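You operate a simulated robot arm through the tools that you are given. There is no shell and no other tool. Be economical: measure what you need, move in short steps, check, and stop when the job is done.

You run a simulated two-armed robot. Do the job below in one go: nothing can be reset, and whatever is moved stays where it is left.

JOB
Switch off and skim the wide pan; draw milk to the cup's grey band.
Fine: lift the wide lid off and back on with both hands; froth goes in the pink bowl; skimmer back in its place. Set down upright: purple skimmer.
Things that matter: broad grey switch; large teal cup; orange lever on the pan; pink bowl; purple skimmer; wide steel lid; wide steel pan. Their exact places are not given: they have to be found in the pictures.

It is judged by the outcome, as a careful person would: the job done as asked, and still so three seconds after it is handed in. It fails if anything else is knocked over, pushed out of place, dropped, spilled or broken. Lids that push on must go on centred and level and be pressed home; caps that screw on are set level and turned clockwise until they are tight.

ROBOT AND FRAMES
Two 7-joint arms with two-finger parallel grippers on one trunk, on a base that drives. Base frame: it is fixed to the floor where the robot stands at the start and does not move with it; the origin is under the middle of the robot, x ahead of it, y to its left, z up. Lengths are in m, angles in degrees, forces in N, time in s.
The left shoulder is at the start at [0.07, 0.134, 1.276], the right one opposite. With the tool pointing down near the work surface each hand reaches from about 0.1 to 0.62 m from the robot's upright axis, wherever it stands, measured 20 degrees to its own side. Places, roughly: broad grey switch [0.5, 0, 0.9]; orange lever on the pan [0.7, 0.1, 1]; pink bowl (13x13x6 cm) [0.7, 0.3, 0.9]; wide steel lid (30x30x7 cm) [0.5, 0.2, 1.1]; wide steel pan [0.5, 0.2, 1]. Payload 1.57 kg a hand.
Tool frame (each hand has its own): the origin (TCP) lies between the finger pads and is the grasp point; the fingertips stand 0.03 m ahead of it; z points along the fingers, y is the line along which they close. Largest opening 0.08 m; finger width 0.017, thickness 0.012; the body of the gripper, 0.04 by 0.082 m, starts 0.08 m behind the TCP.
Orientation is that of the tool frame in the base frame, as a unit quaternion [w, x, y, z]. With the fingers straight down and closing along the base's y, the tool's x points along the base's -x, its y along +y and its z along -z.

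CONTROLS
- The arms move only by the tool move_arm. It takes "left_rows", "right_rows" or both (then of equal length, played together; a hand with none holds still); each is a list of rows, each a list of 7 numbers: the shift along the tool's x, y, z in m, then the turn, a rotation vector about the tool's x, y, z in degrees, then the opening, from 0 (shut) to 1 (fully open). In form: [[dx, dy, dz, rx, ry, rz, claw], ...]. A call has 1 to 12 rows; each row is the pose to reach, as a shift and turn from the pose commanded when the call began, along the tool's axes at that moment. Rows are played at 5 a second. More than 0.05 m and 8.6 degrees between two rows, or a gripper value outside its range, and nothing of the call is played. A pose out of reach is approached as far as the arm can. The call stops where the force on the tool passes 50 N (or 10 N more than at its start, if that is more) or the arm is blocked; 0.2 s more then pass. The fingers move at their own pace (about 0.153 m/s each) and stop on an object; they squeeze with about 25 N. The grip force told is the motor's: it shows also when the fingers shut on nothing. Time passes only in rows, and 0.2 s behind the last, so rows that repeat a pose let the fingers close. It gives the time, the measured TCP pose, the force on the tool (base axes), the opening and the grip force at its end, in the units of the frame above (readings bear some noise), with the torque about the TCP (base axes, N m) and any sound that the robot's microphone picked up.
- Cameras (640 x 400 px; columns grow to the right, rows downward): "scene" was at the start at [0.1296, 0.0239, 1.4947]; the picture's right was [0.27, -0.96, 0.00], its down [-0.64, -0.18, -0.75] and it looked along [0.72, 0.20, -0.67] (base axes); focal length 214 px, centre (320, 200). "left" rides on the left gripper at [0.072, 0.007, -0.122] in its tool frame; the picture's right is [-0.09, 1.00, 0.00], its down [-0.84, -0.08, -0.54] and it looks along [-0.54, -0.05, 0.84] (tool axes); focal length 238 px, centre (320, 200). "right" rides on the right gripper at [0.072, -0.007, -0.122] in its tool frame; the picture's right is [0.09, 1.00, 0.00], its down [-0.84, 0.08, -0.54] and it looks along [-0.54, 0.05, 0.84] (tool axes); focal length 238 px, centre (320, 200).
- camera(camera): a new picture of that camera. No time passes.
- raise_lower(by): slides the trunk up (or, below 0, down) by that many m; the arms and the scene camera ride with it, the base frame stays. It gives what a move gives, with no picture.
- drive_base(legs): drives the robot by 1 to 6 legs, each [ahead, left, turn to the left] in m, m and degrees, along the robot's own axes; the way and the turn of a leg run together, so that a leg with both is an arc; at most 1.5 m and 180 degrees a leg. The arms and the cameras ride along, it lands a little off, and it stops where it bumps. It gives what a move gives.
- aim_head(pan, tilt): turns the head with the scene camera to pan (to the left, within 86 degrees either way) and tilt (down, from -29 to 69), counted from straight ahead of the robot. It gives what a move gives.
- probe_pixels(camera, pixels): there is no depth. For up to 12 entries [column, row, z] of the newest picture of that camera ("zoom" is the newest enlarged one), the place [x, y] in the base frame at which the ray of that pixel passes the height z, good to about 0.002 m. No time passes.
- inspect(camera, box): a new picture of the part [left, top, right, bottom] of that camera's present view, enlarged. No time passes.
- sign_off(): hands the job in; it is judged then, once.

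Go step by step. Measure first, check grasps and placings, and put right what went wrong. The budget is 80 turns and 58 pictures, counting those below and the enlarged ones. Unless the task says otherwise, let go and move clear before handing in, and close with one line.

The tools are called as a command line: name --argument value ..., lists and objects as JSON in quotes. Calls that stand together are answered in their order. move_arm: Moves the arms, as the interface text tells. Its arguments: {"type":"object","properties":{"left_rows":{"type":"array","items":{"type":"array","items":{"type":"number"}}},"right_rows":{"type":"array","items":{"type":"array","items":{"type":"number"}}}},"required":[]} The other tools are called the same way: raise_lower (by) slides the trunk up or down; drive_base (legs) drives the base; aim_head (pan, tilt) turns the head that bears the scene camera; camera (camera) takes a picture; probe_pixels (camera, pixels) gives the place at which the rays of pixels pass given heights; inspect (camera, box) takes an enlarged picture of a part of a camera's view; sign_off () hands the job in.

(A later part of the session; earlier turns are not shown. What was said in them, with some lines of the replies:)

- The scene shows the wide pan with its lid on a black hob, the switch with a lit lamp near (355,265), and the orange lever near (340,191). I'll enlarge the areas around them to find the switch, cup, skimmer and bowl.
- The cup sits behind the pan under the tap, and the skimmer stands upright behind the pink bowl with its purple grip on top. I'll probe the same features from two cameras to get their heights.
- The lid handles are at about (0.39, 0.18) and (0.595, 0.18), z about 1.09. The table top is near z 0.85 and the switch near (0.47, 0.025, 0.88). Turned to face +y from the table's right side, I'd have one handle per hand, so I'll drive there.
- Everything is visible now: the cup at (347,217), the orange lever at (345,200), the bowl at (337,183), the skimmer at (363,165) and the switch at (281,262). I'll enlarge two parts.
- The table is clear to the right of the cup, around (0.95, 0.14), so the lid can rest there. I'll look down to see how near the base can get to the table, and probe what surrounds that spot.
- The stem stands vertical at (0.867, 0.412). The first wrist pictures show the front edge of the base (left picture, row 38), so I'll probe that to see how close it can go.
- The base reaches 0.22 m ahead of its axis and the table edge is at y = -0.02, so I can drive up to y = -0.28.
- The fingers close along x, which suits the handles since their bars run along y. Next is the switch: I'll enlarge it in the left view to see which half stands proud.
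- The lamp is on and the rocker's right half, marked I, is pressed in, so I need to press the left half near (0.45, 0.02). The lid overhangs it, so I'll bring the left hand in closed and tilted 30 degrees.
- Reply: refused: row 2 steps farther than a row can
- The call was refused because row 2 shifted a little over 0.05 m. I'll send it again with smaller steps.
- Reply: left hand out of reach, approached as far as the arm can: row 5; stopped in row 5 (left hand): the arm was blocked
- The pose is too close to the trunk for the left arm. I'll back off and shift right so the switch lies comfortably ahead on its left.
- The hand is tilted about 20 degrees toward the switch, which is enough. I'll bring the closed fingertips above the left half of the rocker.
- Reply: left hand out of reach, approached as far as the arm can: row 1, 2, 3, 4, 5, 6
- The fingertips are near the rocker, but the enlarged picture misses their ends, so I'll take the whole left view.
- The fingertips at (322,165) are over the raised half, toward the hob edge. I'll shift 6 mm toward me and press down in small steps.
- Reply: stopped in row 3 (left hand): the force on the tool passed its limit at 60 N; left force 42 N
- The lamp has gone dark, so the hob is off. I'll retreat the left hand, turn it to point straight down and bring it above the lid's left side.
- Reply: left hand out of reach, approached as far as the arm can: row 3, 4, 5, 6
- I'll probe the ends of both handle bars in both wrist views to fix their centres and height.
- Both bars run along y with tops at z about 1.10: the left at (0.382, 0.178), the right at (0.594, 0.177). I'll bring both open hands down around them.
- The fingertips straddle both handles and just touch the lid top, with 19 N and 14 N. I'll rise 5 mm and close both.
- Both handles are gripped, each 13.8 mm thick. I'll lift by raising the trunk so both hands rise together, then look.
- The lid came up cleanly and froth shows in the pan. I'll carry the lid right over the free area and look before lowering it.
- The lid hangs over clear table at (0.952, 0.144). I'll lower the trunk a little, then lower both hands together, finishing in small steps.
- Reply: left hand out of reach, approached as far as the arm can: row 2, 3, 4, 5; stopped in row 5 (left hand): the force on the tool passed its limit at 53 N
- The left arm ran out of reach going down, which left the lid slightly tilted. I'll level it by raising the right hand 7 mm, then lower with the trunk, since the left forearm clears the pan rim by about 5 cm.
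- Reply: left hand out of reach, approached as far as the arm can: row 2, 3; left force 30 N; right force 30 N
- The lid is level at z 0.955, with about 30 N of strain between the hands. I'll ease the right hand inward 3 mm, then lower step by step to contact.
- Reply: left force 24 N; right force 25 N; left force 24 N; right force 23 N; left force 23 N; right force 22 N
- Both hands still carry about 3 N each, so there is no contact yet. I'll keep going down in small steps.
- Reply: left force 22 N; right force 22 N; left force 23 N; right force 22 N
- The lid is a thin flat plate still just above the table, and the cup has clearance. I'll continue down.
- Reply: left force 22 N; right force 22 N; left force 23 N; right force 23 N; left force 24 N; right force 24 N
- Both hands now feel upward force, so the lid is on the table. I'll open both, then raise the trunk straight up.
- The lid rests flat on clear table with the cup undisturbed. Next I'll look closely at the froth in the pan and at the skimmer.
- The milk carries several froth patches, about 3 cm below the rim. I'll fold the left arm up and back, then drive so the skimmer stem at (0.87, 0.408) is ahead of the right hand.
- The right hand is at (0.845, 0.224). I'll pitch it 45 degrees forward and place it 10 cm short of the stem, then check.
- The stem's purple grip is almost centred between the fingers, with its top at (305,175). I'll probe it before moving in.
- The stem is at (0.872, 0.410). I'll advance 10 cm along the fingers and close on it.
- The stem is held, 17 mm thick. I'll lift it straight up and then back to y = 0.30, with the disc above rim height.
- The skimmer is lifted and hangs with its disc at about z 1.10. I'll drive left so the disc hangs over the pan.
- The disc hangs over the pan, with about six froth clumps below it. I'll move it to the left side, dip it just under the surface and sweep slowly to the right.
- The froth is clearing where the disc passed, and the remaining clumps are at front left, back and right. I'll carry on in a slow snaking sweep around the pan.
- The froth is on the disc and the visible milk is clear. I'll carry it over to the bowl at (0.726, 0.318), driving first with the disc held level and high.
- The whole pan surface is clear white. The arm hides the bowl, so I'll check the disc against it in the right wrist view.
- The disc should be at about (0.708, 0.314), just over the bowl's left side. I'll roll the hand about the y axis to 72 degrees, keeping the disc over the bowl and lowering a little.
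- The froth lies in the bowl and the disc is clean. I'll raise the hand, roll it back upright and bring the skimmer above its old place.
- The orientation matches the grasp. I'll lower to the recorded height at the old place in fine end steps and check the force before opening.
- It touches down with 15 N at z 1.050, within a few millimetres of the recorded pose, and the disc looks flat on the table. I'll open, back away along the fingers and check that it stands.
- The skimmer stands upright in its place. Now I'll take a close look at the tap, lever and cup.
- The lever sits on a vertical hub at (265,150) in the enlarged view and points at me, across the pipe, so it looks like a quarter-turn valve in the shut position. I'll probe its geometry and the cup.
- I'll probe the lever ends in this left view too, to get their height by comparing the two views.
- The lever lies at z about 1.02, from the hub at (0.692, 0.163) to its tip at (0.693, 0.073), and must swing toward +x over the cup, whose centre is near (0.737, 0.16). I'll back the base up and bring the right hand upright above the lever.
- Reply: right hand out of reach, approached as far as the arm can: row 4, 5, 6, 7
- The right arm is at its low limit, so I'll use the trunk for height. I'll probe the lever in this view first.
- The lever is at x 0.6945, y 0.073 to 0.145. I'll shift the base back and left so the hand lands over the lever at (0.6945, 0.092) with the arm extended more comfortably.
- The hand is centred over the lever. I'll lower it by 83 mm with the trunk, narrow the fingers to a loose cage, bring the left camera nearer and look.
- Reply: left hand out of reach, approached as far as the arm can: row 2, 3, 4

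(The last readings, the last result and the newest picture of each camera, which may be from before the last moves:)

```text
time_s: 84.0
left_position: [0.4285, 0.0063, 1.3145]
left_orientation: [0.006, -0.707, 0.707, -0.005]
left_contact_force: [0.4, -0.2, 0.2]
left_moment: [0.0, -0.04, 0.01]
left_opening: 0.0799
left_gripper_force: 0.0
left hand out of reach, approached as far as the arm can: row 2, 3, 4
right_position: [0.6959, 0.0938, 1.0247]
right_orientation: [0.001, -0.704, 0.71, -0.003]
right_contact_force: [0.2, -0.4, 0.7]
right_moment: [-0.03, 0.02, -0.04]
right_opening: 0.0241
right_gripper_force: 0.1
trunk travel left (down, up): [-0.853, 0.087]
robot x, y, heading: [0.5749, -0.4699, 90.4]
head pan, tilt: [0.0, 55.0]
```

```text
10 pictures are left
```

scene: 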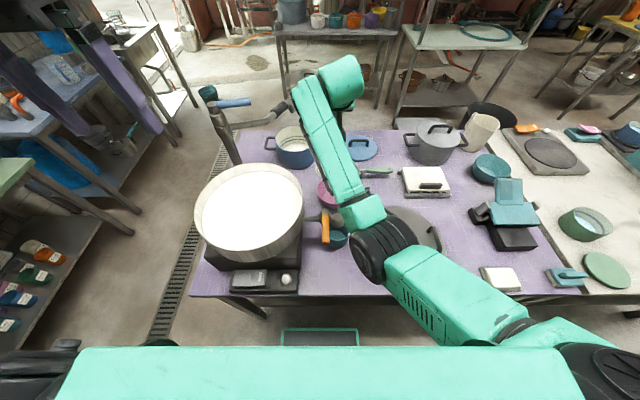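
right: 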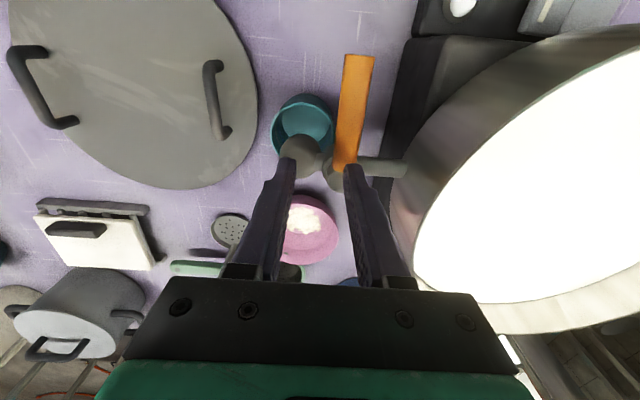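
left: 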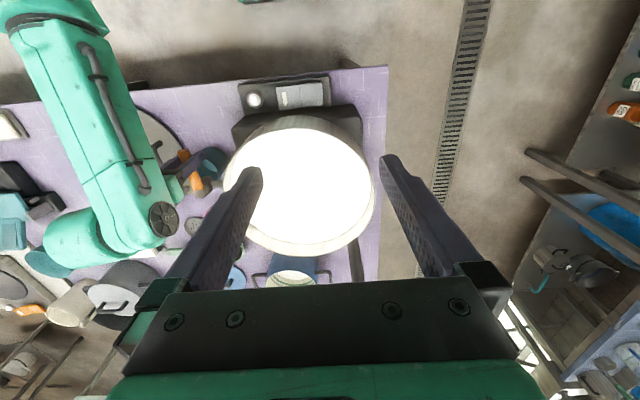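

The lever is caged and the cup shows at (210,162) in the left view. I'll make a short trial: swing the lever 40 degrees open and straight back, noting the forces and any sound.

move_arm --right_rows '[[-0.0007, -0.0095, 0, 0, 0, -8, 0.3], [-0.0027, -0.0189, 0, 0, 0, -16, 0.3], [-0.0059, -0.0279, 0, 0, 0, -24, 0.3], [-0.0104, -0.0363, 0, 0, 0, -32, 0.3], [-0.016, -0.044, 0, 0, 0, -40, 0.3], [-0.0104, -0.0363, 0, 0, 0, -32, 0.3], [-0.0059, -0.0279, 0, 0, 0, -24, 0.3], [-0.0027, -0.0189, 0, 0, 0, -16, 0.3], [-0.0007, -0.0095, 0, 0, 0, -8, 0.3], [0, 0.001, 0, 0, 0, 0, 0.3], [0, 0.003, 0, 0, 0, 1, 0.3]]'

inspect --camera "left" --box '[160, 130, 256, 190]'

```text
time_s: 86.4
left_position: [0.4288, 0.0049, 1.3168]
left_orientation: [0.006, -0.707, 0.707, -0.004]
left_contact_force: [-0.1, 0.2, 0.6]
left_moment: [0.0, 0.0, -0.04]
left_opening: 0.08
left_gripper_force: 0.1
right_position: [0.6922, 0.0938, 1.0251]
right_orientation: [0.004, -0.697, 0.717, -0.003]
right_contact_force: [0.3, -0.2, 1.0]
right_moment: [-0.04, -0.03, -0.02]
right_opening: 0.0241
right_gripper_force: 0.1
trunk travel left (down, up): [-0.853, 0.087]
robot x, y, heading: [0.5751, -0.4678, 90.1]
head pan, tilt: [0.0, 55.0]
```

```text
6.67 times, centred on (208, 160) of left
```

zoom: 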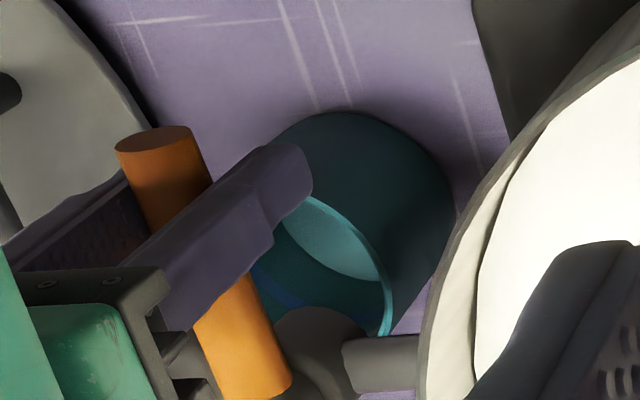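

The cup is still empty and the lever is back. I'll open the lever farther, to 64 degrees, and look while holding it, since no time passes during a picture.

move_arm --right_rows '[[0, -0.003, 0, 0, 0, -1, 0.3], [-0.0007, -0.0125, 0, 0, 0, -9, 0.3], [-0.0027, -0.0219, 0, 0, 0, -17, 0.3], [-0.0059, -0.0309, 0, 0, 0, -25, 0.3], [-0.0104, -0.0393, 0, 0, 0, -33, 0.3], [-0.016, -0.047, 0, 0, 0, -41, 0.3], [-0.0227, -0.054, 0, 0, 0, -49, 0.3], [-0.0302, -0.0598, 0, 0, 0, -57, 0.3], [-0.0385, -0.0646, 0, 0, 0, -65, 0.3]]'

inspect --camera "left" --box '[160, 130, 256, 190]'

```text
time_s: 88.4
left_position: [0.4284, 0.0068, 1.316]
left_orientation: [0.007, -0.706, 0.708, -0.005]
left_contact_force: [0.8, 0.7, 0.6]
left_moment: [0.01, -0.01, -0.04]
left_opening: 0.0797
left_gripper_force: 0.1
right_position: [0.7576, 0.1307, 1.0245]
right_orientation: [-0.001, 0.974, -0.227, 0.003]
right_contact_force: [-0.6, -0.4, 0.0]
right_moment: [0.02, -0.01, 0.01]
right_opening: 0.0243
right_gripper_force: 0.2
trunk travel left (down, up): [-0.853, 0.087]
robot x, y, heading: [0.577, -0.4676, 89.9]
head pan, tilt: [0.0, 55.0]
```

```text
6.67 times, centred on (208, 160) of left
```

zoom: 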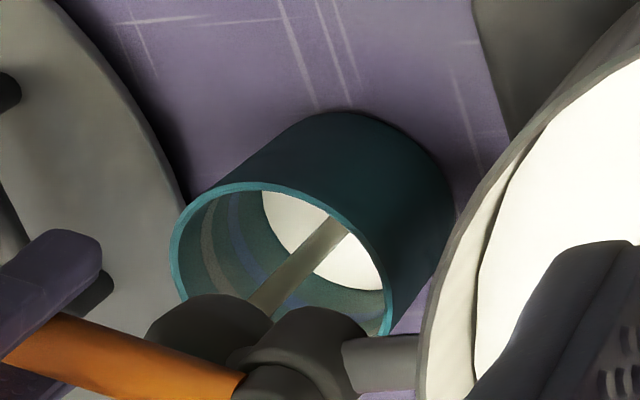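

Milk is flowing in a clean stream into the cup. Inside are a blue band lower down and the grey band nearer the rim, at about (205,245). I'll hold for about 1.2 s and look again.

move_arm --right_rows '[[0, 0, 0, 0, 0, 0, 0.3], [0, 0, 0, 0, 0, 0, 0.3], [0, 0, 0, 0, 0, 0, 0.3], [0, 0, 0, 0, 0, 0, 0.3], [0, 0, 0, 0, 0, 0, 0.3]]'

inspect --camera "left" --box '[176, 145, 240, 185]'

```text
time_s: 89.6
left_position: [0.4286, 0.0066, 1.3176]
left_orientation: [0.006, -0.707, 0.707, -0.005]
left_contact_force: [-0.6, 0.3, -0.1]
left_moment: [-0.03, 0.01, 0.0]
left_opening: 0.0797
left_gripper_force: 0.1
right_position: [0.7573, 0.13, 1.0255]
right_orientation: [0.0, 0.974, -0.228, 0.003]
right_contact_force: [0.3, -0.7, 0.0]
right_moment: [0.01, -0.01, -0.01]
right_opening: 0.0241
right_gripper_force: 0.0
trunk travel left (down, up): [-0.853, 0.087]
robot x, y, heading: [0.5784, -0.4675, 89.9]
head pan, tilt: [0.0, 55.0]
```

```text
10.00 times, centred on (208, 165) of left
```

zoom: 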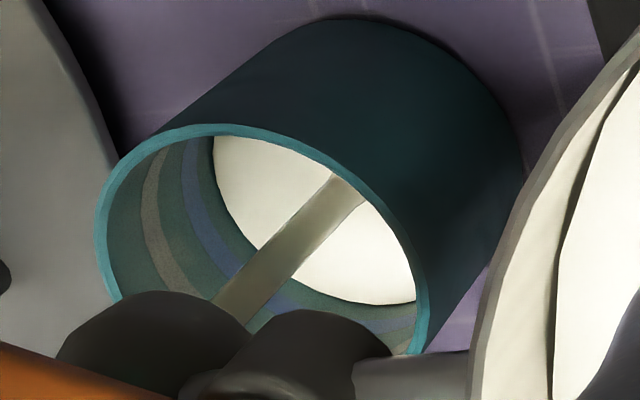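

The milk has risen about 2 px in 1.2 s, and the grey band's centre is about 6 px further. I'll hold 1.8 s more and re-check.

move_arm --right_rows '[[0, 0, 0, 0, 0, 0, 0.3], [0, 0, 0, 0, 0, 0, 0.3], [0, 0, 0, 0, 0, 0, 0.3], [0, 0, 0, 0, 0, 0, 0.3], [0, 0, 0, 0, 0, 0, 0.3], [0, 0, 0, 0, 0, 0, 0.3], [0, 0, 0, 0, 0, 0, 0.3], [0, 0, 0, 0, 0, 0, 0.3]]'

inspect --camera "left" --box '[176, 145, 240, 185]'

```text
time_s: 91.4
left_position: [0.4287, 0.0068, 1.3168]
left_orientation: [0.006, -0.707, 0.707, -0.005]
left_contact_force: [-0.3, 1.2, 1.1]
left_moment: [0.05, -0.01, 0.05]
left_opening: 0.0801
left_gripper_force: 0.0
right_position: [0.7571, 0.1318, 1.0238]
right_orientation: [-0.001, 0.974, -0.228, 0.003]
right_contact_force: [0.1, 0.6, -0.8]
right_moment: [0.01, 0.02, 0.02]
right_opening: 0.0239
right_gripper_force: 0.0
trunk travel left (down, up): [-0.853, 0.087]
robot x, y, heading: [0.5751, -0.4688, 90.2]
head pan, tilt: [0.0, 55.0]
```

```text
10.00 times, centred on (208, 165) of left
```

zoom: 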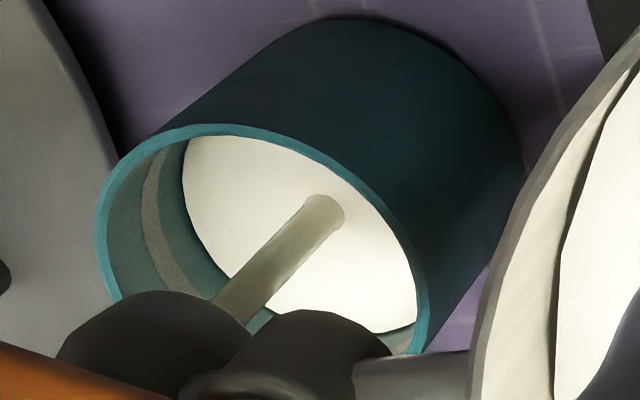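

The milk edge is now at (183,185) and the grey band's centre is at about (150,185). At 16 px/s that needs roughly 2 s of flow, so I'll hold 1.4 s and then swing the lever shut.

move_arm --right_rows '[[0, 0, 0, 0, 0, 0, 0.3], [0, 0, 0, 0, 0, 0, 0.3], [0, 0, 0, 0, 0, 0, 0.3], [0, 0, 0, 0, 0, 0, 0.3], [0, 0, 0, 0, 0, 0, 0.3]]'

move_arm --right_rows '[[0, 0, 0, 0, 0, 0, 0.3], [-0.0009, 0.0095, 0, 0, 0, 8, 0.3], [-0.0029, 0.0188, 0, 0, 0, 16, 0.3], [-0.0065, 0.0278, 0, 0, 0, 24, 0.3], [-0.011, 0.0362, 0, 0, 0, 32, 0.3], [-0.0167, 0.0437, 0, 0, 0, 40, 0.3], [-0.0236, 0.0504, 0, 0, 0, 48, 0.3], [-0.0312, 0.0563, 0, 0, 0, 56, 0.3], [-0.0395, 0.0609, 0, 0, 0, 64, 0.3], [-0.0441, 0.063, 0, 0, 0, 66, 0.3]]'

inspect --camera "left" --box '[176, 145, 240, 185]'

```text
time_s: 92.6
left_position: [0.4287, 0.0066, 1.317]
left_orientation: [-0.007, 0.707, -0.707, 0.005]
left_contact_force: [-0.2, -0.1, 0.3]
left_moment: [0.02, -0.01, 0.02]
left_opening: 0.0799
left_gripper_force: 0.2
right_position: [0.7579, 0.13, 1.025]
right_orientation: [-0.001, 0.974, -0.228, 0.004]
right_contact_force: [0.1, -0.1, 0.4]
right_moment: [0.01, 0.0, 0.05]
right_opening: 0.0238
right_gripper_force: 0.1
trunk travel left (down, up): [-0.853, 0.087]
robot x, y, heading: [0.5752, -0.4686, 89.9]
head pan, tilt: [0.0, 55.0]
```

```text
time_s: 94.8
left_position: [0.4297, 0.0063, 1.3163]
left_orientation: [0.007, -0.707, 0.707, -0.005]
left_contact_force: [0.1, -0.5, -0.5]
left_moment: [0.01, 0.0, 0.03]
left_opening: 0.08
left_gripper_force: 0.1
right_position: [0.6917, 0.0939, 1.0247]
right_orientation: [0.002, -0.691, 0.723, -0.002]
right_contact_force: [2.4, 0.5, 0.0]
right_moment: [-0.03, 0.01, 0.01]
right_opening: 0.0257
right_gripper_force: 0.9
trunk travel left (down, up): [-0.853, 0.087]
robot x, y, heading: [0.5781, -0.4692, 90.2]
head pan, tilt: [0.0, 55.0]
```

```text
10.00 times, centred on (208, 165) of left
```

zoom: 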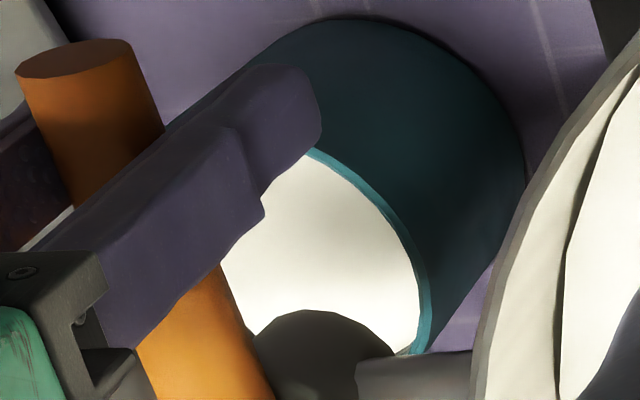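

The stream has stopped, but the hand hides the cup. I'll open, lift off the lever with the trunk and drive back to the lid side, from where the cup can be seen from its right.

move_arm --right_rows '[[0, -0.003, 0, 0, 0, 0, 0.5], [0, -0.003, 0, 0, 0, 0, 0.6], [0, -0.003, 0, 0, 0, 0, 0.6]]'

raise_lower --by 0.085

drive_base --legs '[[0, -0.2, 0], [0, -0.195, 0], [0.115, 0, 0]]'

aim_head --pan 15 --tilt 52

camera --camera "scene"

```text
time_s: 95.6
left_position: [0.4282, 0.0071, 1.3166]
left_orientation: [-0.007, 0.707, -0.707, 0.005]
left_contact_force: [0.4, 0.2, 0.0]
left_moment: [0.01, -0.05, 0.03]
left_opening: 0.0798
left_gripper_force: 0.0
right_position: [0.6938, 0.0931, 1.0251]
right_orientation: [0.003, -0.692, 0.722, -0.002]
right_contact_force: [-0.6, 0.0, -0.5]
right_moment: [0.02, -0.01, -0.01]
right_opening: 0.0479
right_gripper_force: 0.2
trunk travel left (down, up): [-0.853, 0.087]
robot x, y, heading: [0.5784, -0.4699, 90.0]
head pan, tilt: [0.0, 55.0]
```

```text
time_s: 96.8
left_position: [0.43, 0.0063, 1.4024]
left_orientation: [0.007, -0.707, 0.707, -0.005]
left_contact_force: [0.5, 0.8, -0.7]
left_moment: [-0.01, -0.03, 0.0]
left_opening: 0.0803
left_gripper_force: 0.0
right_position: [0.6944, 0.0929, 1.1085]
right_orientation: [0.004, -0.692, 0.722, -0.003]
right_contact_force: [0.0, -0.3, 0.4]
right_moment: [-0.02, -0.02, 0.0]
right_opening: 0.0481
right_gripper_force: 0.0
trunk travel left (down, up): [-0.938, 0.002]
robot x, y, heading: [0.5763, -0.4663, 90.0]
head pan, tilt: [0.0, 55.0]
```

```text
time_s: 100.4
left_position: [0.8237, 0.1137, 1.4043]
left_orientation: [0.009, -0.705, 0.709, -0.003]
left_contact_force: [0.2, -0.3, 1.1]
left_moment: [0.03, 0.01, 0.03]
left_opening: 0.0798
left_gripper_force: 0.1
right_position: [1.0883, 0.2015, 1.1129]
right_orientation: [0.005, -0.69, 0.724, 0.0]
right_contact_force: [0.0, 0.2, 0.8]
right_moment: [0.04, -0.02, -0.04]
right_opening: 0.0483
right_gripper_force: 0.1
trunk travel left (down, up): [-0.938, 0.002]
robot x, y, heading: [0.9663, -0.3483, 89.7]
head pan, tilt: [0.0, 55.0]
```

```text
time_s: 101.2
left_position: [0.8237, 0.1191, 1.4014]
left_orientation: [0.006, -0.706, 0.709, -0.005]
left_contact_force: [-0.3, -0.6, 0.4]
left_moment: [-0.04, 0.01, -0.02]
left_opening: 0.0802
left_gripper_force: 0.1
right_position: [1.0898, 0.2062, 1.1084]
right_orientation: [0.003, -0.69, 0.723, -0.002]
right_contact_force: [0.2, 0.2, 0.1]
right_moment: [0.01, 0.05, 0.03]
right_opening: 0.048
right_gripper_force: 0.0
trunk travel left (down, up): [-0.938, 0.002]
robot x, y, heading: [0.969, -0.3533, 89.8]
head pan, tilt: [15.0, 52.0]
```

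```text
4 pictures are left
```

scene: 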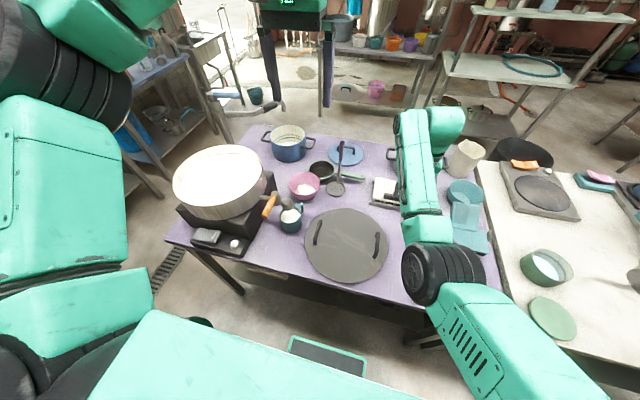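

The cup is in clear view at (291,217), so I'll enlarge it to read the level against the grey band.

inspect --camera "scene" --box '[273, 203, 309, 236]'

probe_pixels --camera "scene" --pixels '[[318, 224, 0.895], [317, 243, 0.895], [378, 233, 0.895], [375, 252, 0.895]]'

```text
12.12 times, centred on (291, 220) of scene
```

zoom: 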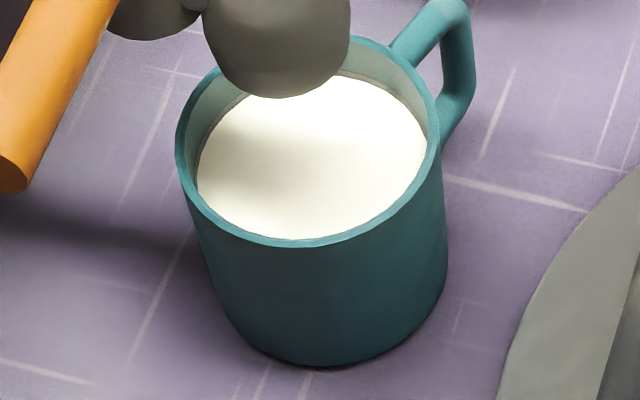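

```text
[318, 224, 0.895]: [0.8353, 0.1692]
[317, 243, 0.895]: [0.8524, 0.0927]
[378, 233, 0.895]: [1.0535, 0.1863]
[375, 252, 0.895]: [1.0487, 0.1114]
```

The milk surface sits in the grey band, whose thin grey edge just shows round the milk at (210,130), and the lever is back across the pipe. Now I'll bring both hands over the lid handles at (0.844, 0.1335) and (1.054, 0.1425).

move_arm --left_rows '[[-0.005, -0.007, 0.035, 0, 0, 0, 1], [-0.01, -0.014, 0.07, 0, 0, 0, 1], [-0.0145, -0.02, 0.105, 0, 0, 0, 1], [-0.0145, -0.02, 0.14, 0, 0, 0, 1], [-0.0145, -0.02, 0.175, 0, 0, 0, 1], [-0.0145, -0.02, 0.21, 0, 0, 0, 1], [-0.0145, -0.02, 0.245, 0, 0, 0, 1], [-0.0145, -0.02, 0.277, 0, 0, 0, 1], [-0.0145, -0.02, 0.277, 0, 0, 0, 1]]' --right_rows '[[0.015, 0.009, -0.004, 0, 0, -0.7, 1], [0.03, 0.018, -0.008, 0, 0, -1.4, 1], [0.045, 0.027, -0.012, 0, 0, -2, 1], [0.062, 0.039, -0.016, 0, 0, -2.7, 1], [0.062, 0.039, -0.016, 0, 0, -2.7, 1], [0.062, 0.039, -0.016, 0, 0, -2.7, 1], [0.062, 0.039, -0.016, 0, 0, -2.7, 1], [0.062, 0.039, -0.016, 0, 0, -2.7, 1], [0.062, 0.039, -0.016, 0, 0, -2.7, 1]]'

```text
time_s: 103.2
left_position: [0.846, 0.1325, 1.1246]
left_orientation: [0.008, -0.705, 0.709, -0.005]
left_contact_force: [-0.1, -0.8, -0.2]
left_moment: [0.03, -0.06, 0.0]
left_opening: 0.08
left_gripper_force: 0.1
left hand out of reach, approached as far as the arm can: row 8, 9
right_position: [1.0678, 0.1718, 1.1071]
right_orientation: [0.018, -0.695, 0.719, -0.008]
right_contact_force: [-0.8, 0.6, -0.1]
right_moment: [0.0, -0.01, -0.02]
right_opening: 0.0796
right_gripper_force: 0.1
right hand out of reach, approached as far as the arm can: row 3, 4, 5, 6, 7, 8, 9
trunk travel left (down, up): [-0.938, 0.002]
robot x, y, heading: [0.9688, -0.3571, 90.0]
head pan, tilt: [15.0, 52.0]
```

The right arm is again too folded to reach its handle. I'll back the base up 6 cm so both arms extend, then correct both hands' positions and angles.

drive_base --legs '[[-0.06, 0, 0]]'

move_arm --left_rows '[[-0.02, 0.001, 0, -0.3, 0.1, -0.1, 1], [-0.04, 0.002, 0, -0.7, 0.2, -0.2, 1], [-0.061, 0.0024, 0, -1, 0.25, -0.3, 1], [-0.061, 0.0024, 0, -1, 0.25, -0.3, 1]]' --right_rows '[[-0.01, 0.005, -0.006, -0.7, 0.3, -0.6, 1], [-0.02, 0.01, -0.012, -1.4, 0.5, -1.3, 1], [-0.0305, 0.014, -0.0175, -2.1, 0.8, -1.95, 1], [-0.0305, 0.014, -0.0175, -2.1, 0.8, -1.95, 1]]'

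```text
time_s: 104.1
left_position: [0.8466, 0.0813, 1.12]
left_orientation: [0.004, -0.705, 0.709, -0.007]
left_contact_force: [0.0, -0.1, -0.6]
left_moment: [-0.1, -0.01, -0.02]
left_opening: 0.0799
left_gripper_force: 0.0
right_position: [1.0698, 0.1205, 1.1008]
right_orientation: [0.015, -0.695, 0.719, -0.013]
right_contact_force: [-0.3, 1.6, -0.5]
right_moment: [-0.05, 0.02, 0.01]
right_opening: 0.0797
right_gripper_force: 0.0
trunk travel left (down, up): [-0.938, 0.002]
robot x, y, heading: [0.968, -0.4163, 89.8]
head pan, tilt: [15.0, 52.0]
```

```text
time_s: 105.1
left_position: [0.8179, 0.0952, 1.1406]
left_orientation: [-0.001, 0.708, -0.707, 0.0]
left_contact_force: [0.3, -0.9, 0.2]
left_moment: [0.01, -0.01, 0.01]
left_opening: 0.0802
left_gripper_force: 0.1
left hand out of reach, approached as far as the arm can: row 1, 2, 3, 4
right_position: [1.0561, 0.1407, 1.1231]
right_orientation: [0.001, 0.707, -0.707, 0.002]
right_contact_force: [-0.4, 0.4, -0.4]
right_moment: [0.01, -0.01, 0.0]
right_opening: 0.0799
right_gripper_force: 0.1
trunk travel left (down, up): [-0.938, 0.002]
robot x, y, heading: [0.9724, -0.4173, 89.7]
head pan, tilt: [15.0, 52.0]
```

The right hand is in place, but the left arm can't stretch to its handle with the tool vertical. Leaning the left hand back 18 degrees about the closing axis brings its wrist closer and still grips the bar squarely.

move_arm --left_rows '[[-0.01, -0.006, 0, 0, -6, 0, 1], [-0.02, -0.013, 0.005, 0, -12, 0, 1], [-0.03, -0.02, 0.01, 0, -18, 0, 1], [-0.038, -0.0257, 0.017, 0, -18, 0, 1], [-0.038, -0.0257, 0.017, 0, -18, 0, 1]]'

```text
time_s: 106.3
left_position: [0.8399, 0.1318, 1.1229]
left_orientation: [-0.112, 0.698, -0.698, -0.11]
left_contact_force: [-0.1, -0.4, 0.1]
left_moment: [0.0, -0.02, -0.02]
left_opening: 0.08
left_gripper_force: 0.1
left hand out of reach, approached as far as the arm can: row 4, 5
right_position: [1.0571, 0.1414, 1.1225]
right_orientation: [0.0, -0.707, 0.708, -0.003]
right_contact_force: [-0.2, 0.2, -0.3]
right_moment: [0.01, 0.03, 0.03]
right_opening: 0.08
right_gripper_force: 0.1
trunk travel left (down, up): [-0.938, 0.002]
robot x, y, heading: [0.9681, -0.4155, 90.1]
head pan, tilt: [15.0, 52.0]
```

Both hands now sit over their handles. I'll nudge each one inward by 3 mm, lower with the trunk and watch the forces.

move_arm --left_rows '[[0, -0.002, 0, 0, -3, 0, 1], [0, -0.0035, 0, 0, -5, 0, 1]]' --right_rows '[[0, 0.002, 0, 0, 0, 0, 1], [0, 0.003, 0, 0, 0, 0, 1]]'

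raise_lower --by -0.195

raise_lower --by -0.025

camera --camera "scene"

```text
time_s: 106.9
left_position: [0.8457, 0.1303, 1.1226]
left_orientation: [0.141, -0.692, 0.694, 0.14]
left_contact_force: [-0.4, -0.1, -0.9]
left_moment: [0.03, 0.0, 0.01]
left_opening: 0.0801
left_gripper_force: 0.1
right_position: [1.0524, 0.1422, 1.1234]
right_orientation: [0.0, 0.707, -0.707, 0.003]
right_contact_force: [0.2, 0.2, 0.2]
right_moment: [-0.04, -0.01, -0.02]
right_opening: 0.08
right_gripper_force: 0.1
trunk travel left (down, up): [-0.938, 0.002]
robot x, y, heading: [0.9663, -0.4182, 89.9]
head pan, tilt: [15.0, 52.0]
```

```text
time_s: 109.1
left_position: [0.8455, 0.1311, 0.9276]
left_orientation: [0.142, -0.693, 0.693, 0.141]
left_contact_force: [-0.2, -0.5, 0.6]
left_moment: [0.01, -0.01, -0.01]
left_opening: 0.0797
left_gripper_force: 0.1
right_position: [1.0529, 0.1413, 0.9296]
right_orientation: [0.001, 0.708, -0.707, 0.002]
right_contact_force: [-0.1, 0.3, 0.3]
right_moment: [0.0, 0.01, -0.02]
right_opening: 0.0799
right_gripper_force: 0.1
trunk travel left (down, up): [-0.743, 0.197]
robot x, y, heading: [0.9713, -0.4193, 90.0]
head pan, tilt: [15.0, 52.0]
```

```text
time_s: 109.8
left_position: [0.8451, 0.1309, 0.9036]
left_orientation: [-0.141, 0.693, -0.693, -0.141]
left_contact_force: [0.2, -0.9, -0.5]
left_moment: [0.02, 0.01, -0.01]
left_opening: 0.0799
left_gripper_force: 0.1
right_position: [1.053, 0.1417, 0.9022]
right_orientation: [0.0, -0.707, 0.707, -0.003]
right_contact_force: [0.2, -0.4, -1.2]
right_moment: [0.0, 0.01, -0.01]
right_opening: 0.0798
right_gripper_force: 0.0
trunk travel left (down, up): [-0.718, 0.222]
robot x, y, heading: [0.9689, -0.415, 89.7]
head pan, tilt: [15.0, 52.0]
```

```text
2 pictures are left
```

scene: 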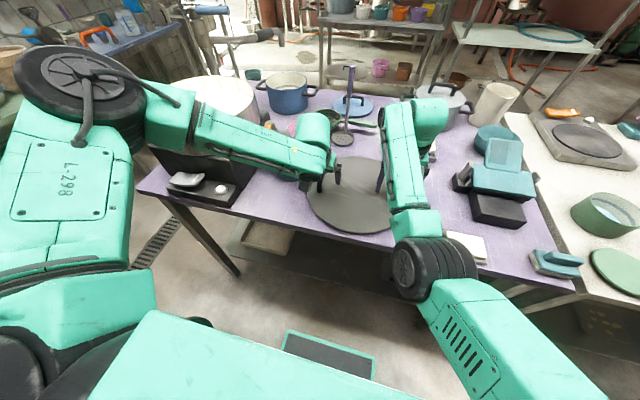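

Both hands straddle the handles with no contact force. I'll close and check the grip widths, then lift with the trunk.

move_arm --left_rows '[[0, 0, 0, 0, 0, 0, 0.5], [0, 0, 0, 0, 0, 0, 0], [0, 0, 0, 0, 0, 0, 0], [0, 0, 0, 0, 0, 0, 0]]' --right_rows '[[0, 0, 0, 0, 0, 0, 0.5], [0, 0, 0, 0, 0, 0, 0], [0, 0, 0, 0, 0, 0, 0], [0, 0, 0, 0, 0, 0, 0]]'

raise_lower --by 0.22

move_arm --left_rows '[[-0.005, 0, -0.011, 0, 0, 0, 0], [-0.01, 0, -0.022, 0, 0, 0, 0], [-0.0145, 0, -0.033, 0, 0, 0, 0], [-0.019, 0, -0.044, 0, 0, 0, 0], [-0.0235, 0, -0.0552, 0, 0, 0, 0], [-0.0235, 0, -0.0552, 0, 0, 0, 0]]' --right_rows '[[0, 0, -0.012, 0, 0, 0, 0], [0, 0, -0.024, 0, 0, 0, 0], [0, 0, -0.036, 0, 0, 0, 0], [0, 0, -0.048, 0, 0, 0, 0], [0, 0, -0.06, 0, 0, 0, 0], [0, 0, -0.06, 0, 0, 0, 0]]'

```text
time_s: 110.8
left_position: [0.8437, 0.132, 0.9026]
left_orientation: [-0.14, 0.694, -0.692, -0.141]
left_contact_force: [-9.9, 1.8, 0.6]
left_moment: [-0.16, -0.02, 0.21]
left_opening: 0.014
left_gripper_force: 25.1
right_position: [1.0546, 0.1423, 0.9021]
right_orientation: [0.0, -0.707, 0.707, -0.004]
right_contact_force: [9.7, -1.1, 0.9]
right_moment: [0.08, 0.01, 0.36]
right_opening: 0.0136
right_gripper_force: 24.9
trunk travel left (down, up): [-0.718, 0.222]
robot x, y, heading: [0.9708, -0.4123, 89.8]
head pan, tilt: [15.0, 52.0]
```

```text
time_s: 113.1
left_position: [0.8444, 0.1325, 1.1224]
left_orientation: [0.14, -0.693, 0.693, 0.141]
left_contact_force: [-23.1, 1.9, -1.8]
left_moment: [0.23, -0.07, 0.21]
left_opening: 0.0137
left_gripper_force: 24.9
right_position: [1.0538, 0.1416, 1.1223]
right_orientation: [0.0, -0.707, 0.707, -0.004]
right_contact_force: [23.2, -1.5, -3.2]
right_moment: [-0.23, 0.05, 0.33]
right_opening: 0.0136
right_gripper_force: 24.7
trunk travel left (down, up): [-0.938, 0.002]
robot x, y, heading: [0.9668, -0.4153, 89.9]
head pan, tilt: [15.0, 52.0]
```

```text
time_s: 114.5
left_position: [0.8442, 0.1323, 1.1812]
left_orientation: [-0.139, 0.693, -0.693, -0.141]
left_contact_force: [-24.9, 2.2, -2.3]
left_moment: [0.02, 0.0, 0.46]
left_opening: 0.0144
left_gripper_force: 25.1
right_position: [1.0528, 0.1508, 1.1804]
right_orientation: [-0.001, 0.707, -0.707, 0.004]
right_contact_force: [24.0, -2.0, -2.6]
right_moment: [-0.09, 0.06, 0.45]
right_opening: 0.0144
right_gripper_force: 24.4
right hand out of reach, approached as far as the arm can: row 4, 5, 6
trunk travel left (down, up): [-0.938, 0.002]
robot x, y, heading: [0.971, -0.4156, 90.2]
head pan, tilt: [15.0, 52.0]
```

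The lid is held level, with both grips at 14 mm. The right hand drifted 9 mm at the top of its range, so I'll come back down 2 cm to undo that and then drive left to the pan.

move_arm --left_rows '[[0.004, 0, 0.009, 0, 0, 0, 0], [0.0078, 0, 0.0184, 0, 0, 0, 0], [0.0078, 0, 0.0184, 0, 0, 0, 0]]' --right_rows '[[0, 0.001, 0.01, 0, 0, 0, 0], [0, 0.002, 0.02, 0, 0, 0, 0], [0, 0.002, 0.02, 0, 0, 0, 0]]'

drive_base --legs '[[0, 0.23, 0], [0.0385, 0.2325, 0]]'

```text
time_s: 115.3
left_position: [0.8437, 0.132, 1.162]
left_orientation: [-0.137, 0.694, -0.693, -0.141]
left_contact_force: [-26.4, 2.3, -2.9]
left_moment: [-0.08, -0.06, 0.46]
left_opening: 0.014
left_gripper_force: 25.4
right_position: [1.0529, 0.1501, 1.1592]
right_orientation: [0.001, -0.707, 0.708, -0.003]
right_contact_force: [26.4, -2.3, -2.9]
right_moment: [0.05, 0.05, 0.42]
right_opening: 0.014
right_gripper_force: 25.2
trunk travel left (down, up): [-0.938, 0.002]
robot x, y, heading: [0.9689, -0.4102, 89.7]
head pan, tilt: [15.0, 52.0]
```

```text
time_s: 118.4
left_position: [0.3873, 0.1723, 1.1622]
left_orientation: [0.137, -0.693, 0.693, 0.143]
left_contact_force: [-25.9, 2.4, -2.8]
left_moment: [-0.06, -0.02, 0.5]
left_opening: 0.0141
left_gripper_force: 24.9
right_position: [0.5976, 0.1896, 1.1607]
right_orientation: [-0.001, -0.706, 0.708, -0.002]
right_contact_force: [26.9, -2.4, -2.0]
right_moment: [0.03, 0.08, 0.48]
right_opening: 0.0145
right_gripper_force: 24.7
trunk travel left (down, up): [-0.938, 0.002]
robot x, y, heading: [0.5084, -0.3753, 89.6]
head pan, tilt: [15.0, 52.0]
```

The grip midpoint is (0.4925, 0.181) and the original was (0.486, 0.180). I'll trim both hands to the original grip positions, lower partway and check the centring with a picture.

move_arm --left_rows '[[-0.0023, 0.003, 0.001, 0, 0, 0, 0], [-0.0046, 0.006, 0.002, 0, 0, 0, 0], [-0.0046, 0.006, 0.002, 0, 0, 0, 0]]' --right_rows '[[0.003, 0.003, 0, 0, 0, 0, 0], [0.0066, 0.006, 0, 0, 0, 0, 0], [0.0066, 0.006, 0, 0, 0, 0, 0]]'

raise_lower --by -0.035

aim_head --pan 0 --tilt 52

inspect --camera "scene" --box '[220, 90, 420, 215]'

```text
time_s: 119.2
left_position: [0.3766, 0.1758, 1.1611]
left_orientation: [0.138, -0.693, 0.694, 0.141]
left_contact_force: [2.6, -0.8, -2.0]
left_moment: [-0.42, 0.01, -0.21]
left_opening: 0.0138
left_gripper_force: 24.8
right_position: [0.5866, 0.1844, 1.1605]
right_orientation: [0.001, -0.706, 0.708, -0.003]
right_contact_force: [-1.6, 2.6, -3.3]
right_moment: [0.4, 0.01, -0.05]
right_opening: 0.0135
right_gripper_force: 25.0
trunk travel left (down, up): [-0.938, 0.002]
robot x, y, heading: [0.5098, -0.3751, 89.6]
head pan, tilt: [15.0, 52.0]
```

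```text
time_s: 120.0
left_position: [0.3766, 0.1776, 1.1264]
left_orientation: [0.139, -0.693, 0.693, 0.14]
left_contact_force: [3.5, -0.7, -3.3]
left_moment: [-0.68, 0.09, -0.14]
left_opening: 0.0138
left_gripper_force: 25.2
right_position: [0.5865, 0.1846, 1.1256]
right_orientation: [0.0, -0.706, 0.708, -0.004]
right_contact_force: [-3.5, 0.2, -2.3]
right_moment: [0.57, 0.03, -0.04]
right_opening: 0.0139
right_gripper_force: 25.2
trunk travel left (down, up): [-0.903, 0.037]
robot x, y, heading: [0.5119, -0.3737, 90.0]
head pan, tilt: [15.0, 52.0]
```

```text
time_s: 120.7
left_position: [0.3779, 0.1773, 1.1263]
left_orientation: [0.139, -0.692, 0.694, 0.141]
left_contact_force: [4.3, -1.3, -3.0]
left_moment: [-0.41, 0.04, -0.16]
left_opening: 0.0139
left_gripper_force: 24.2
right_position: [0.5881, 0.1833, 1.1268]
right_orientation: [0.0, -0.707, 0.707, -0.004]
right_contact_force: [-4.1, 0.6, -2.7]
right_moment: [0.37, 0.01, -0.07]
right_opening: 0.0137
right_gripper_force: 25.3
trunk travel left (down, up): [-0.903, 0.037]
robot x, y, heading: [0.5086, -0.3732, 89.9]
head pan, tilt: [0.0, 52.0]
```

```text
3.20 times, centred on (320, 152) of scene
```

zoom: 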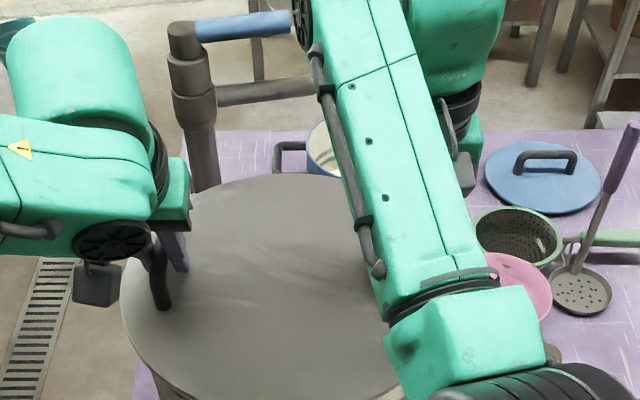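

The lid hangs level over the pan, with the grip midpoint at (0.4825, 0.180). I'll shift both hands +3.5 mm in x to match the original, then lower gently while watching the forces.

move_arm --left_rows '[[0, -0.002, 0, 0, 0, 0, 0], [0, -0.0035, 0, 0, 0, 0, 0], [0, -0.0035, 0, 0, 0, 0, 0], [0, -0.0035, 0, 0, 0, 0, 0]]' --right_rows '[[0, -0.002, 0, 0, 0, 0, 0], [0, -0.0035, 0, 0, 0, 0, 0], [0, -0.0035, 0, 0, 0, 0, 0], [0, -0.0035, 0, 0, 0, 0, 0]]'

raise_lower --by -0.012

raise_lower --by -0.006

```text
time_s: 121.7
left_position: [0.3801, 0.1772, 1.1278]
left_orientation: [0.139, -0.693, 0.693, 0.141]
left_contact_force: [6.6, -0.1, -2.8]
left_moment: [-0.11, 0.02, -0.03]
left_opening: 0.0138
left_gripper_force: 24.6
right_position: [0.5912, 0.1841, 1.1246]
right_orientation: [0.0, -0.707, 0.708, -0.004]
right_contact_force: [-7.0, 0.2, -2.1]
right_moment: [0.06, 0.01, 0.0]
right_opening: 0.0138
right_gripper_force: 24.7
trunk travel left (down, up): [-0.903, 0.037]
robot x, y, heading: [0.508, -0.3732, 90.1]
head pan, tilt: [0.0, 52.0]
```

```text
time_s: 122.3
left_position: [0.3805, 0.1772, 1.1152]
left_orientation: [0.139, -0.693, 0.693, 0.141]
left_contact_force: [7.1, -0.1, -2.6]
left_moment: [0.16, 0.02, -0.07]
left_opening: 0.0138
left_gripper_force: 24.8
right_position: [0.5916, 0.1856, 1.1129]
right_orientation: [0.0, -0.706, 0.708, -0.004]
right_contact_force: [-7.1, -0.2, -2.8]
right_moment: [-0.21, -0.04, 0.0]
right_opening: 0.0138
right_gripper_force: 25.4
trunk travel left (down, up): [-0.891, 0.049]
robot x, y, heading: [0.5095, -0.3771, 89.6]
head pan, tilt: [0.0, 52.0]
```

```text
time_s: 122.9
left_position: [0.3809, 0.1783, 1.1078]
left_orientation: [-0.138, 0.693, -0.693, -0.141]
left_contact_force: [7.5, 0.4, -2.3]
left_moment: [0.3, -0.03, -0.08]
left_opening: 0.0139
left_gripper_force: 24.6
right_position: [0.5905, 0.1848, 1.1061]
right_orientation: [0.0, -0.707, 0.707, -0.003]
right_contact_force: [-7.9, -0.6, -2.5]
right_moment: [-0.31, -0.05, -0.01]
right_opening: 0.0133
right_gripper_force: 25.3
trunk travel left (down, up): [-0.885, 0.055]
robot x, y, heading: [0.5091, -0.3733, 89.8]
head pan, tilt: [0.0, 52.0]
```

The hands match the original pose and there is no contact yet. I'll lower in the last small steps.

raise_lower --by -0.004

raise_lower --by -0.003

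raise_lower --by -0.003

```text
time_s: 123.4
left_position: [0.3808, 0.1753, 1.1059]
left_orientation: [-0.139, 0.693, -0.693, -0.142]
left_contact_force: [9.3, 0.4, -1.1]
left_moment: [0.46, 0.0, -0.02]
left_opening: 0.0139
left_gripper_force: 25.3
right_position: [0.5912, 0.1839, 1.1033]
right_orientation: [0.0, -0.707, 0.708, -0.002]
right_contact_force: [-9.0, -1.1, -0.2]
right_moment: [-0.29, -0.05, -0.02]
right_opening: 0.0137
right_gripper_force: 25.0
trunk travel left (down, up): [-0.881, 0.059]
robot x, y, heading: [0.5081, -0.374, 89.7]
head pan, tilt: [0.0, 52.0]
```

```text
time_s: 123.9
left_position: [0.3809, 0.1757, 1.1044]
left_orientation: [0.141, -0.692, 0.693, 0.143]
left_contact_force: [10.0, 3.1, 4.8]
left_moment: [-0.25, 0.02, 0.0]
left_opening: 0.0138
left_gripper_force: 25.3
right_position: [0.5907, 0.183, 1.1034]
right_orientation: [0.003, -0.707, 0.707, -0.002]
right_contact_force: [-9.3, 2.6, 14.6]
right_moment: [0.14, -0.04, 0.04]
right_opening: 0.0135
right_gripper_force: 24.9
trunk travel left (down, up): [-0.878, 0.062]
robot x, y, heading: [0.5062, -0.3735, 89.5]
head pan, tilt: [0.0, 52.0]
```

```text
time_s: 124.5
left_position: [0.3811, 0.1744, 1.1029]
left_orientation: [0.142, -0.692, 0.693, 0.144]
left_contact_force: [7.7, 5.9, 15.1]
left_moment: [0.0, -0.05, -0.22]
left_opening: 0.0139
left_gripper_force: 24.8
right_position: [0.5916, 0.1801, 1.1003]
right_orientation: [0.003, -0.707, 0.707, -0.002]
right_contact_force: [-10.0, 3.2, 15.2]
right_moment: [0.43, -0.05, 0.0]
right_opening: 0.0135
right_gripper_force: 25.4
trunk travel left (down, up): [-0.875, 0.065]
robot x, y, heading: [0.5088, -0.3727, 89.6]
head pan, tilt: [0.0, 52.0]
```

Both hands report contact at z about 1.10, the original seated height, so the lid is home. I'll release and raise clear, then take the final picture.

move_arm --left_rows '[[0, 0, 0, 0, 0, 0, 0.5], [0, 0, 0, 0, 0, 0, 1], [0, 0, 0, 0, 0, 0, 1]]' --right_rows '[[0, 0, 0, 0, 0, 0, 0.5], [0, 0, 0, 0, 0, 0, 1], [0, 0, 0, 0, 0, 0, 1]]'

raise_lower --by 0.064

drive_base --legs '[[-0.35, 0, 0]]'

aim_head --pan -8 --tilt 38

inspect --camera "scene" --box '[160, 80, 480, 280]'

```text
time_s: 125.3
left_position: [0.3824, 0.1712, 1.1002]
left_orientation: [0.139, -0.693, 0.693, 0.142]
left_contact_force: [-2.9, 0.3, 7.0]
left_moment: [0.03, -0.2, -0.02]
left_opening: 0.0777
left_gripper_force: 0.2
right_position: [0.5919, 0.1771, 1.1012]
right_orientation: [0.001, -0.706, 0.708, -0.003]
right_contact_force: [5.0, -5.3, 11.9]
right_moment: [-0.12, 0.4, 0.17]
right_opening: 0.0756
right_gripper_force: 0.2
trunk travel left (down, up): [-0.875, 0.065]
robot x, y, heading: [0.5101, -0.3748, 89.6]
head pan, tilt: [0.0, 52.0]
```

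```text
time_s: 126.3
left_position: [0.38, 0.1774, 1.1619]
left_orientation: [0.138, -0.693, 0.693, 0.141]
left_contact_force: [-0.4, -0.2, 0.3]
left_moment: [0.04, -0.01, 0.0]
left_opening: 0.0802
left_gripper_force: 0.1
right_position: [0.5907, 0.1836, 1.1607]
right_orientation: [0.001, -0.706, 0.708, -0.004]
right_contact_force: [-0.3, -0.1, 0.1]
right_moment: [0.0, 0.01, 0.01]
right_opening: 0.0802
right_gripper_force: 0.1
trunk travel left (down, up): [-0.939, 0.001]
robot x, y, heading: [0.5097, -0.3732, 89.9]
head pan, tilt: [0.0, 52.0]
```

```text
time_s: 128.6
left_position: [0.3763, -0.1748, 1.1612]
left_orientation: [-0.138, 0.695, -0.692, -0.142]
left_contact_force: [0.6, 0.0, -1.3]
left_moment: [0.0, 0.02, -0.01]
left_opening: 0.08
left_gripper_force: 0.1
right_position: [0.5877, -0.1663, 1.1612]
right_orientation: [0.0, 0.708, -0.706, 0.006]
right_contact_force: [0.3, 0.6, 0.3]
right_moment: [-0.01, 0.04, 0.01]
right_opening: 0.08
right_gripper_force: 0.0
trunk travel left (down, up): [-0.939, 0.001]
robot x, y, heading: [0.5103, -0.7256, 90.1]
head pan, tilt: [0.0, 52.0]
```

```text
time_s: 129.3
left_position: [0.3768, -0.177, 1.1646]
left_orientation: [-0.138, 0.696, -0.691, -0.142]
left_contact_force: [0.3, -0.2, -0.4]
left_moment: [0.02, 0.0, 0.03]
left_opening: 0.0801
left_gripper_force: 0.0
right_position: [0.5874, -0.1695, 1.1629]
right_orientation: [-0.001, 0.709, -0.706, 0.004]
right_contact_force: [0.1, 0.5, 1.2]
right_moment: [0.0, 0.01, -0.02]
right_opening: 0.0801
right_gripper_force: 0.1
trunk travel left (down, up): [-0.939, 0.001]
robot x, y, heading: [0.5087, -0.7266, 89.9]
head pan, tilt: [-8.0, 38.0]
```

```text
2.00 times, centred on (320, 180) of scene
```

zoom: 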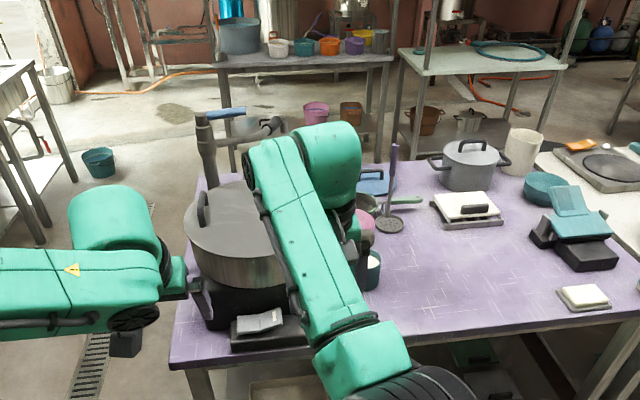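

The last picture shows the lid level on the pan, the skimmer upright in its place and the cup of milk standing. Both hands are clear, so I'm handing in.

sign_off

```text
The job is handed in.
```

The job is done and handed in: the hob is off and the froth from the wide pan is in the pink bowl. The purple skimmer stands upright in its place, the cup is filled to the grey band, and the lid is back on the pan.
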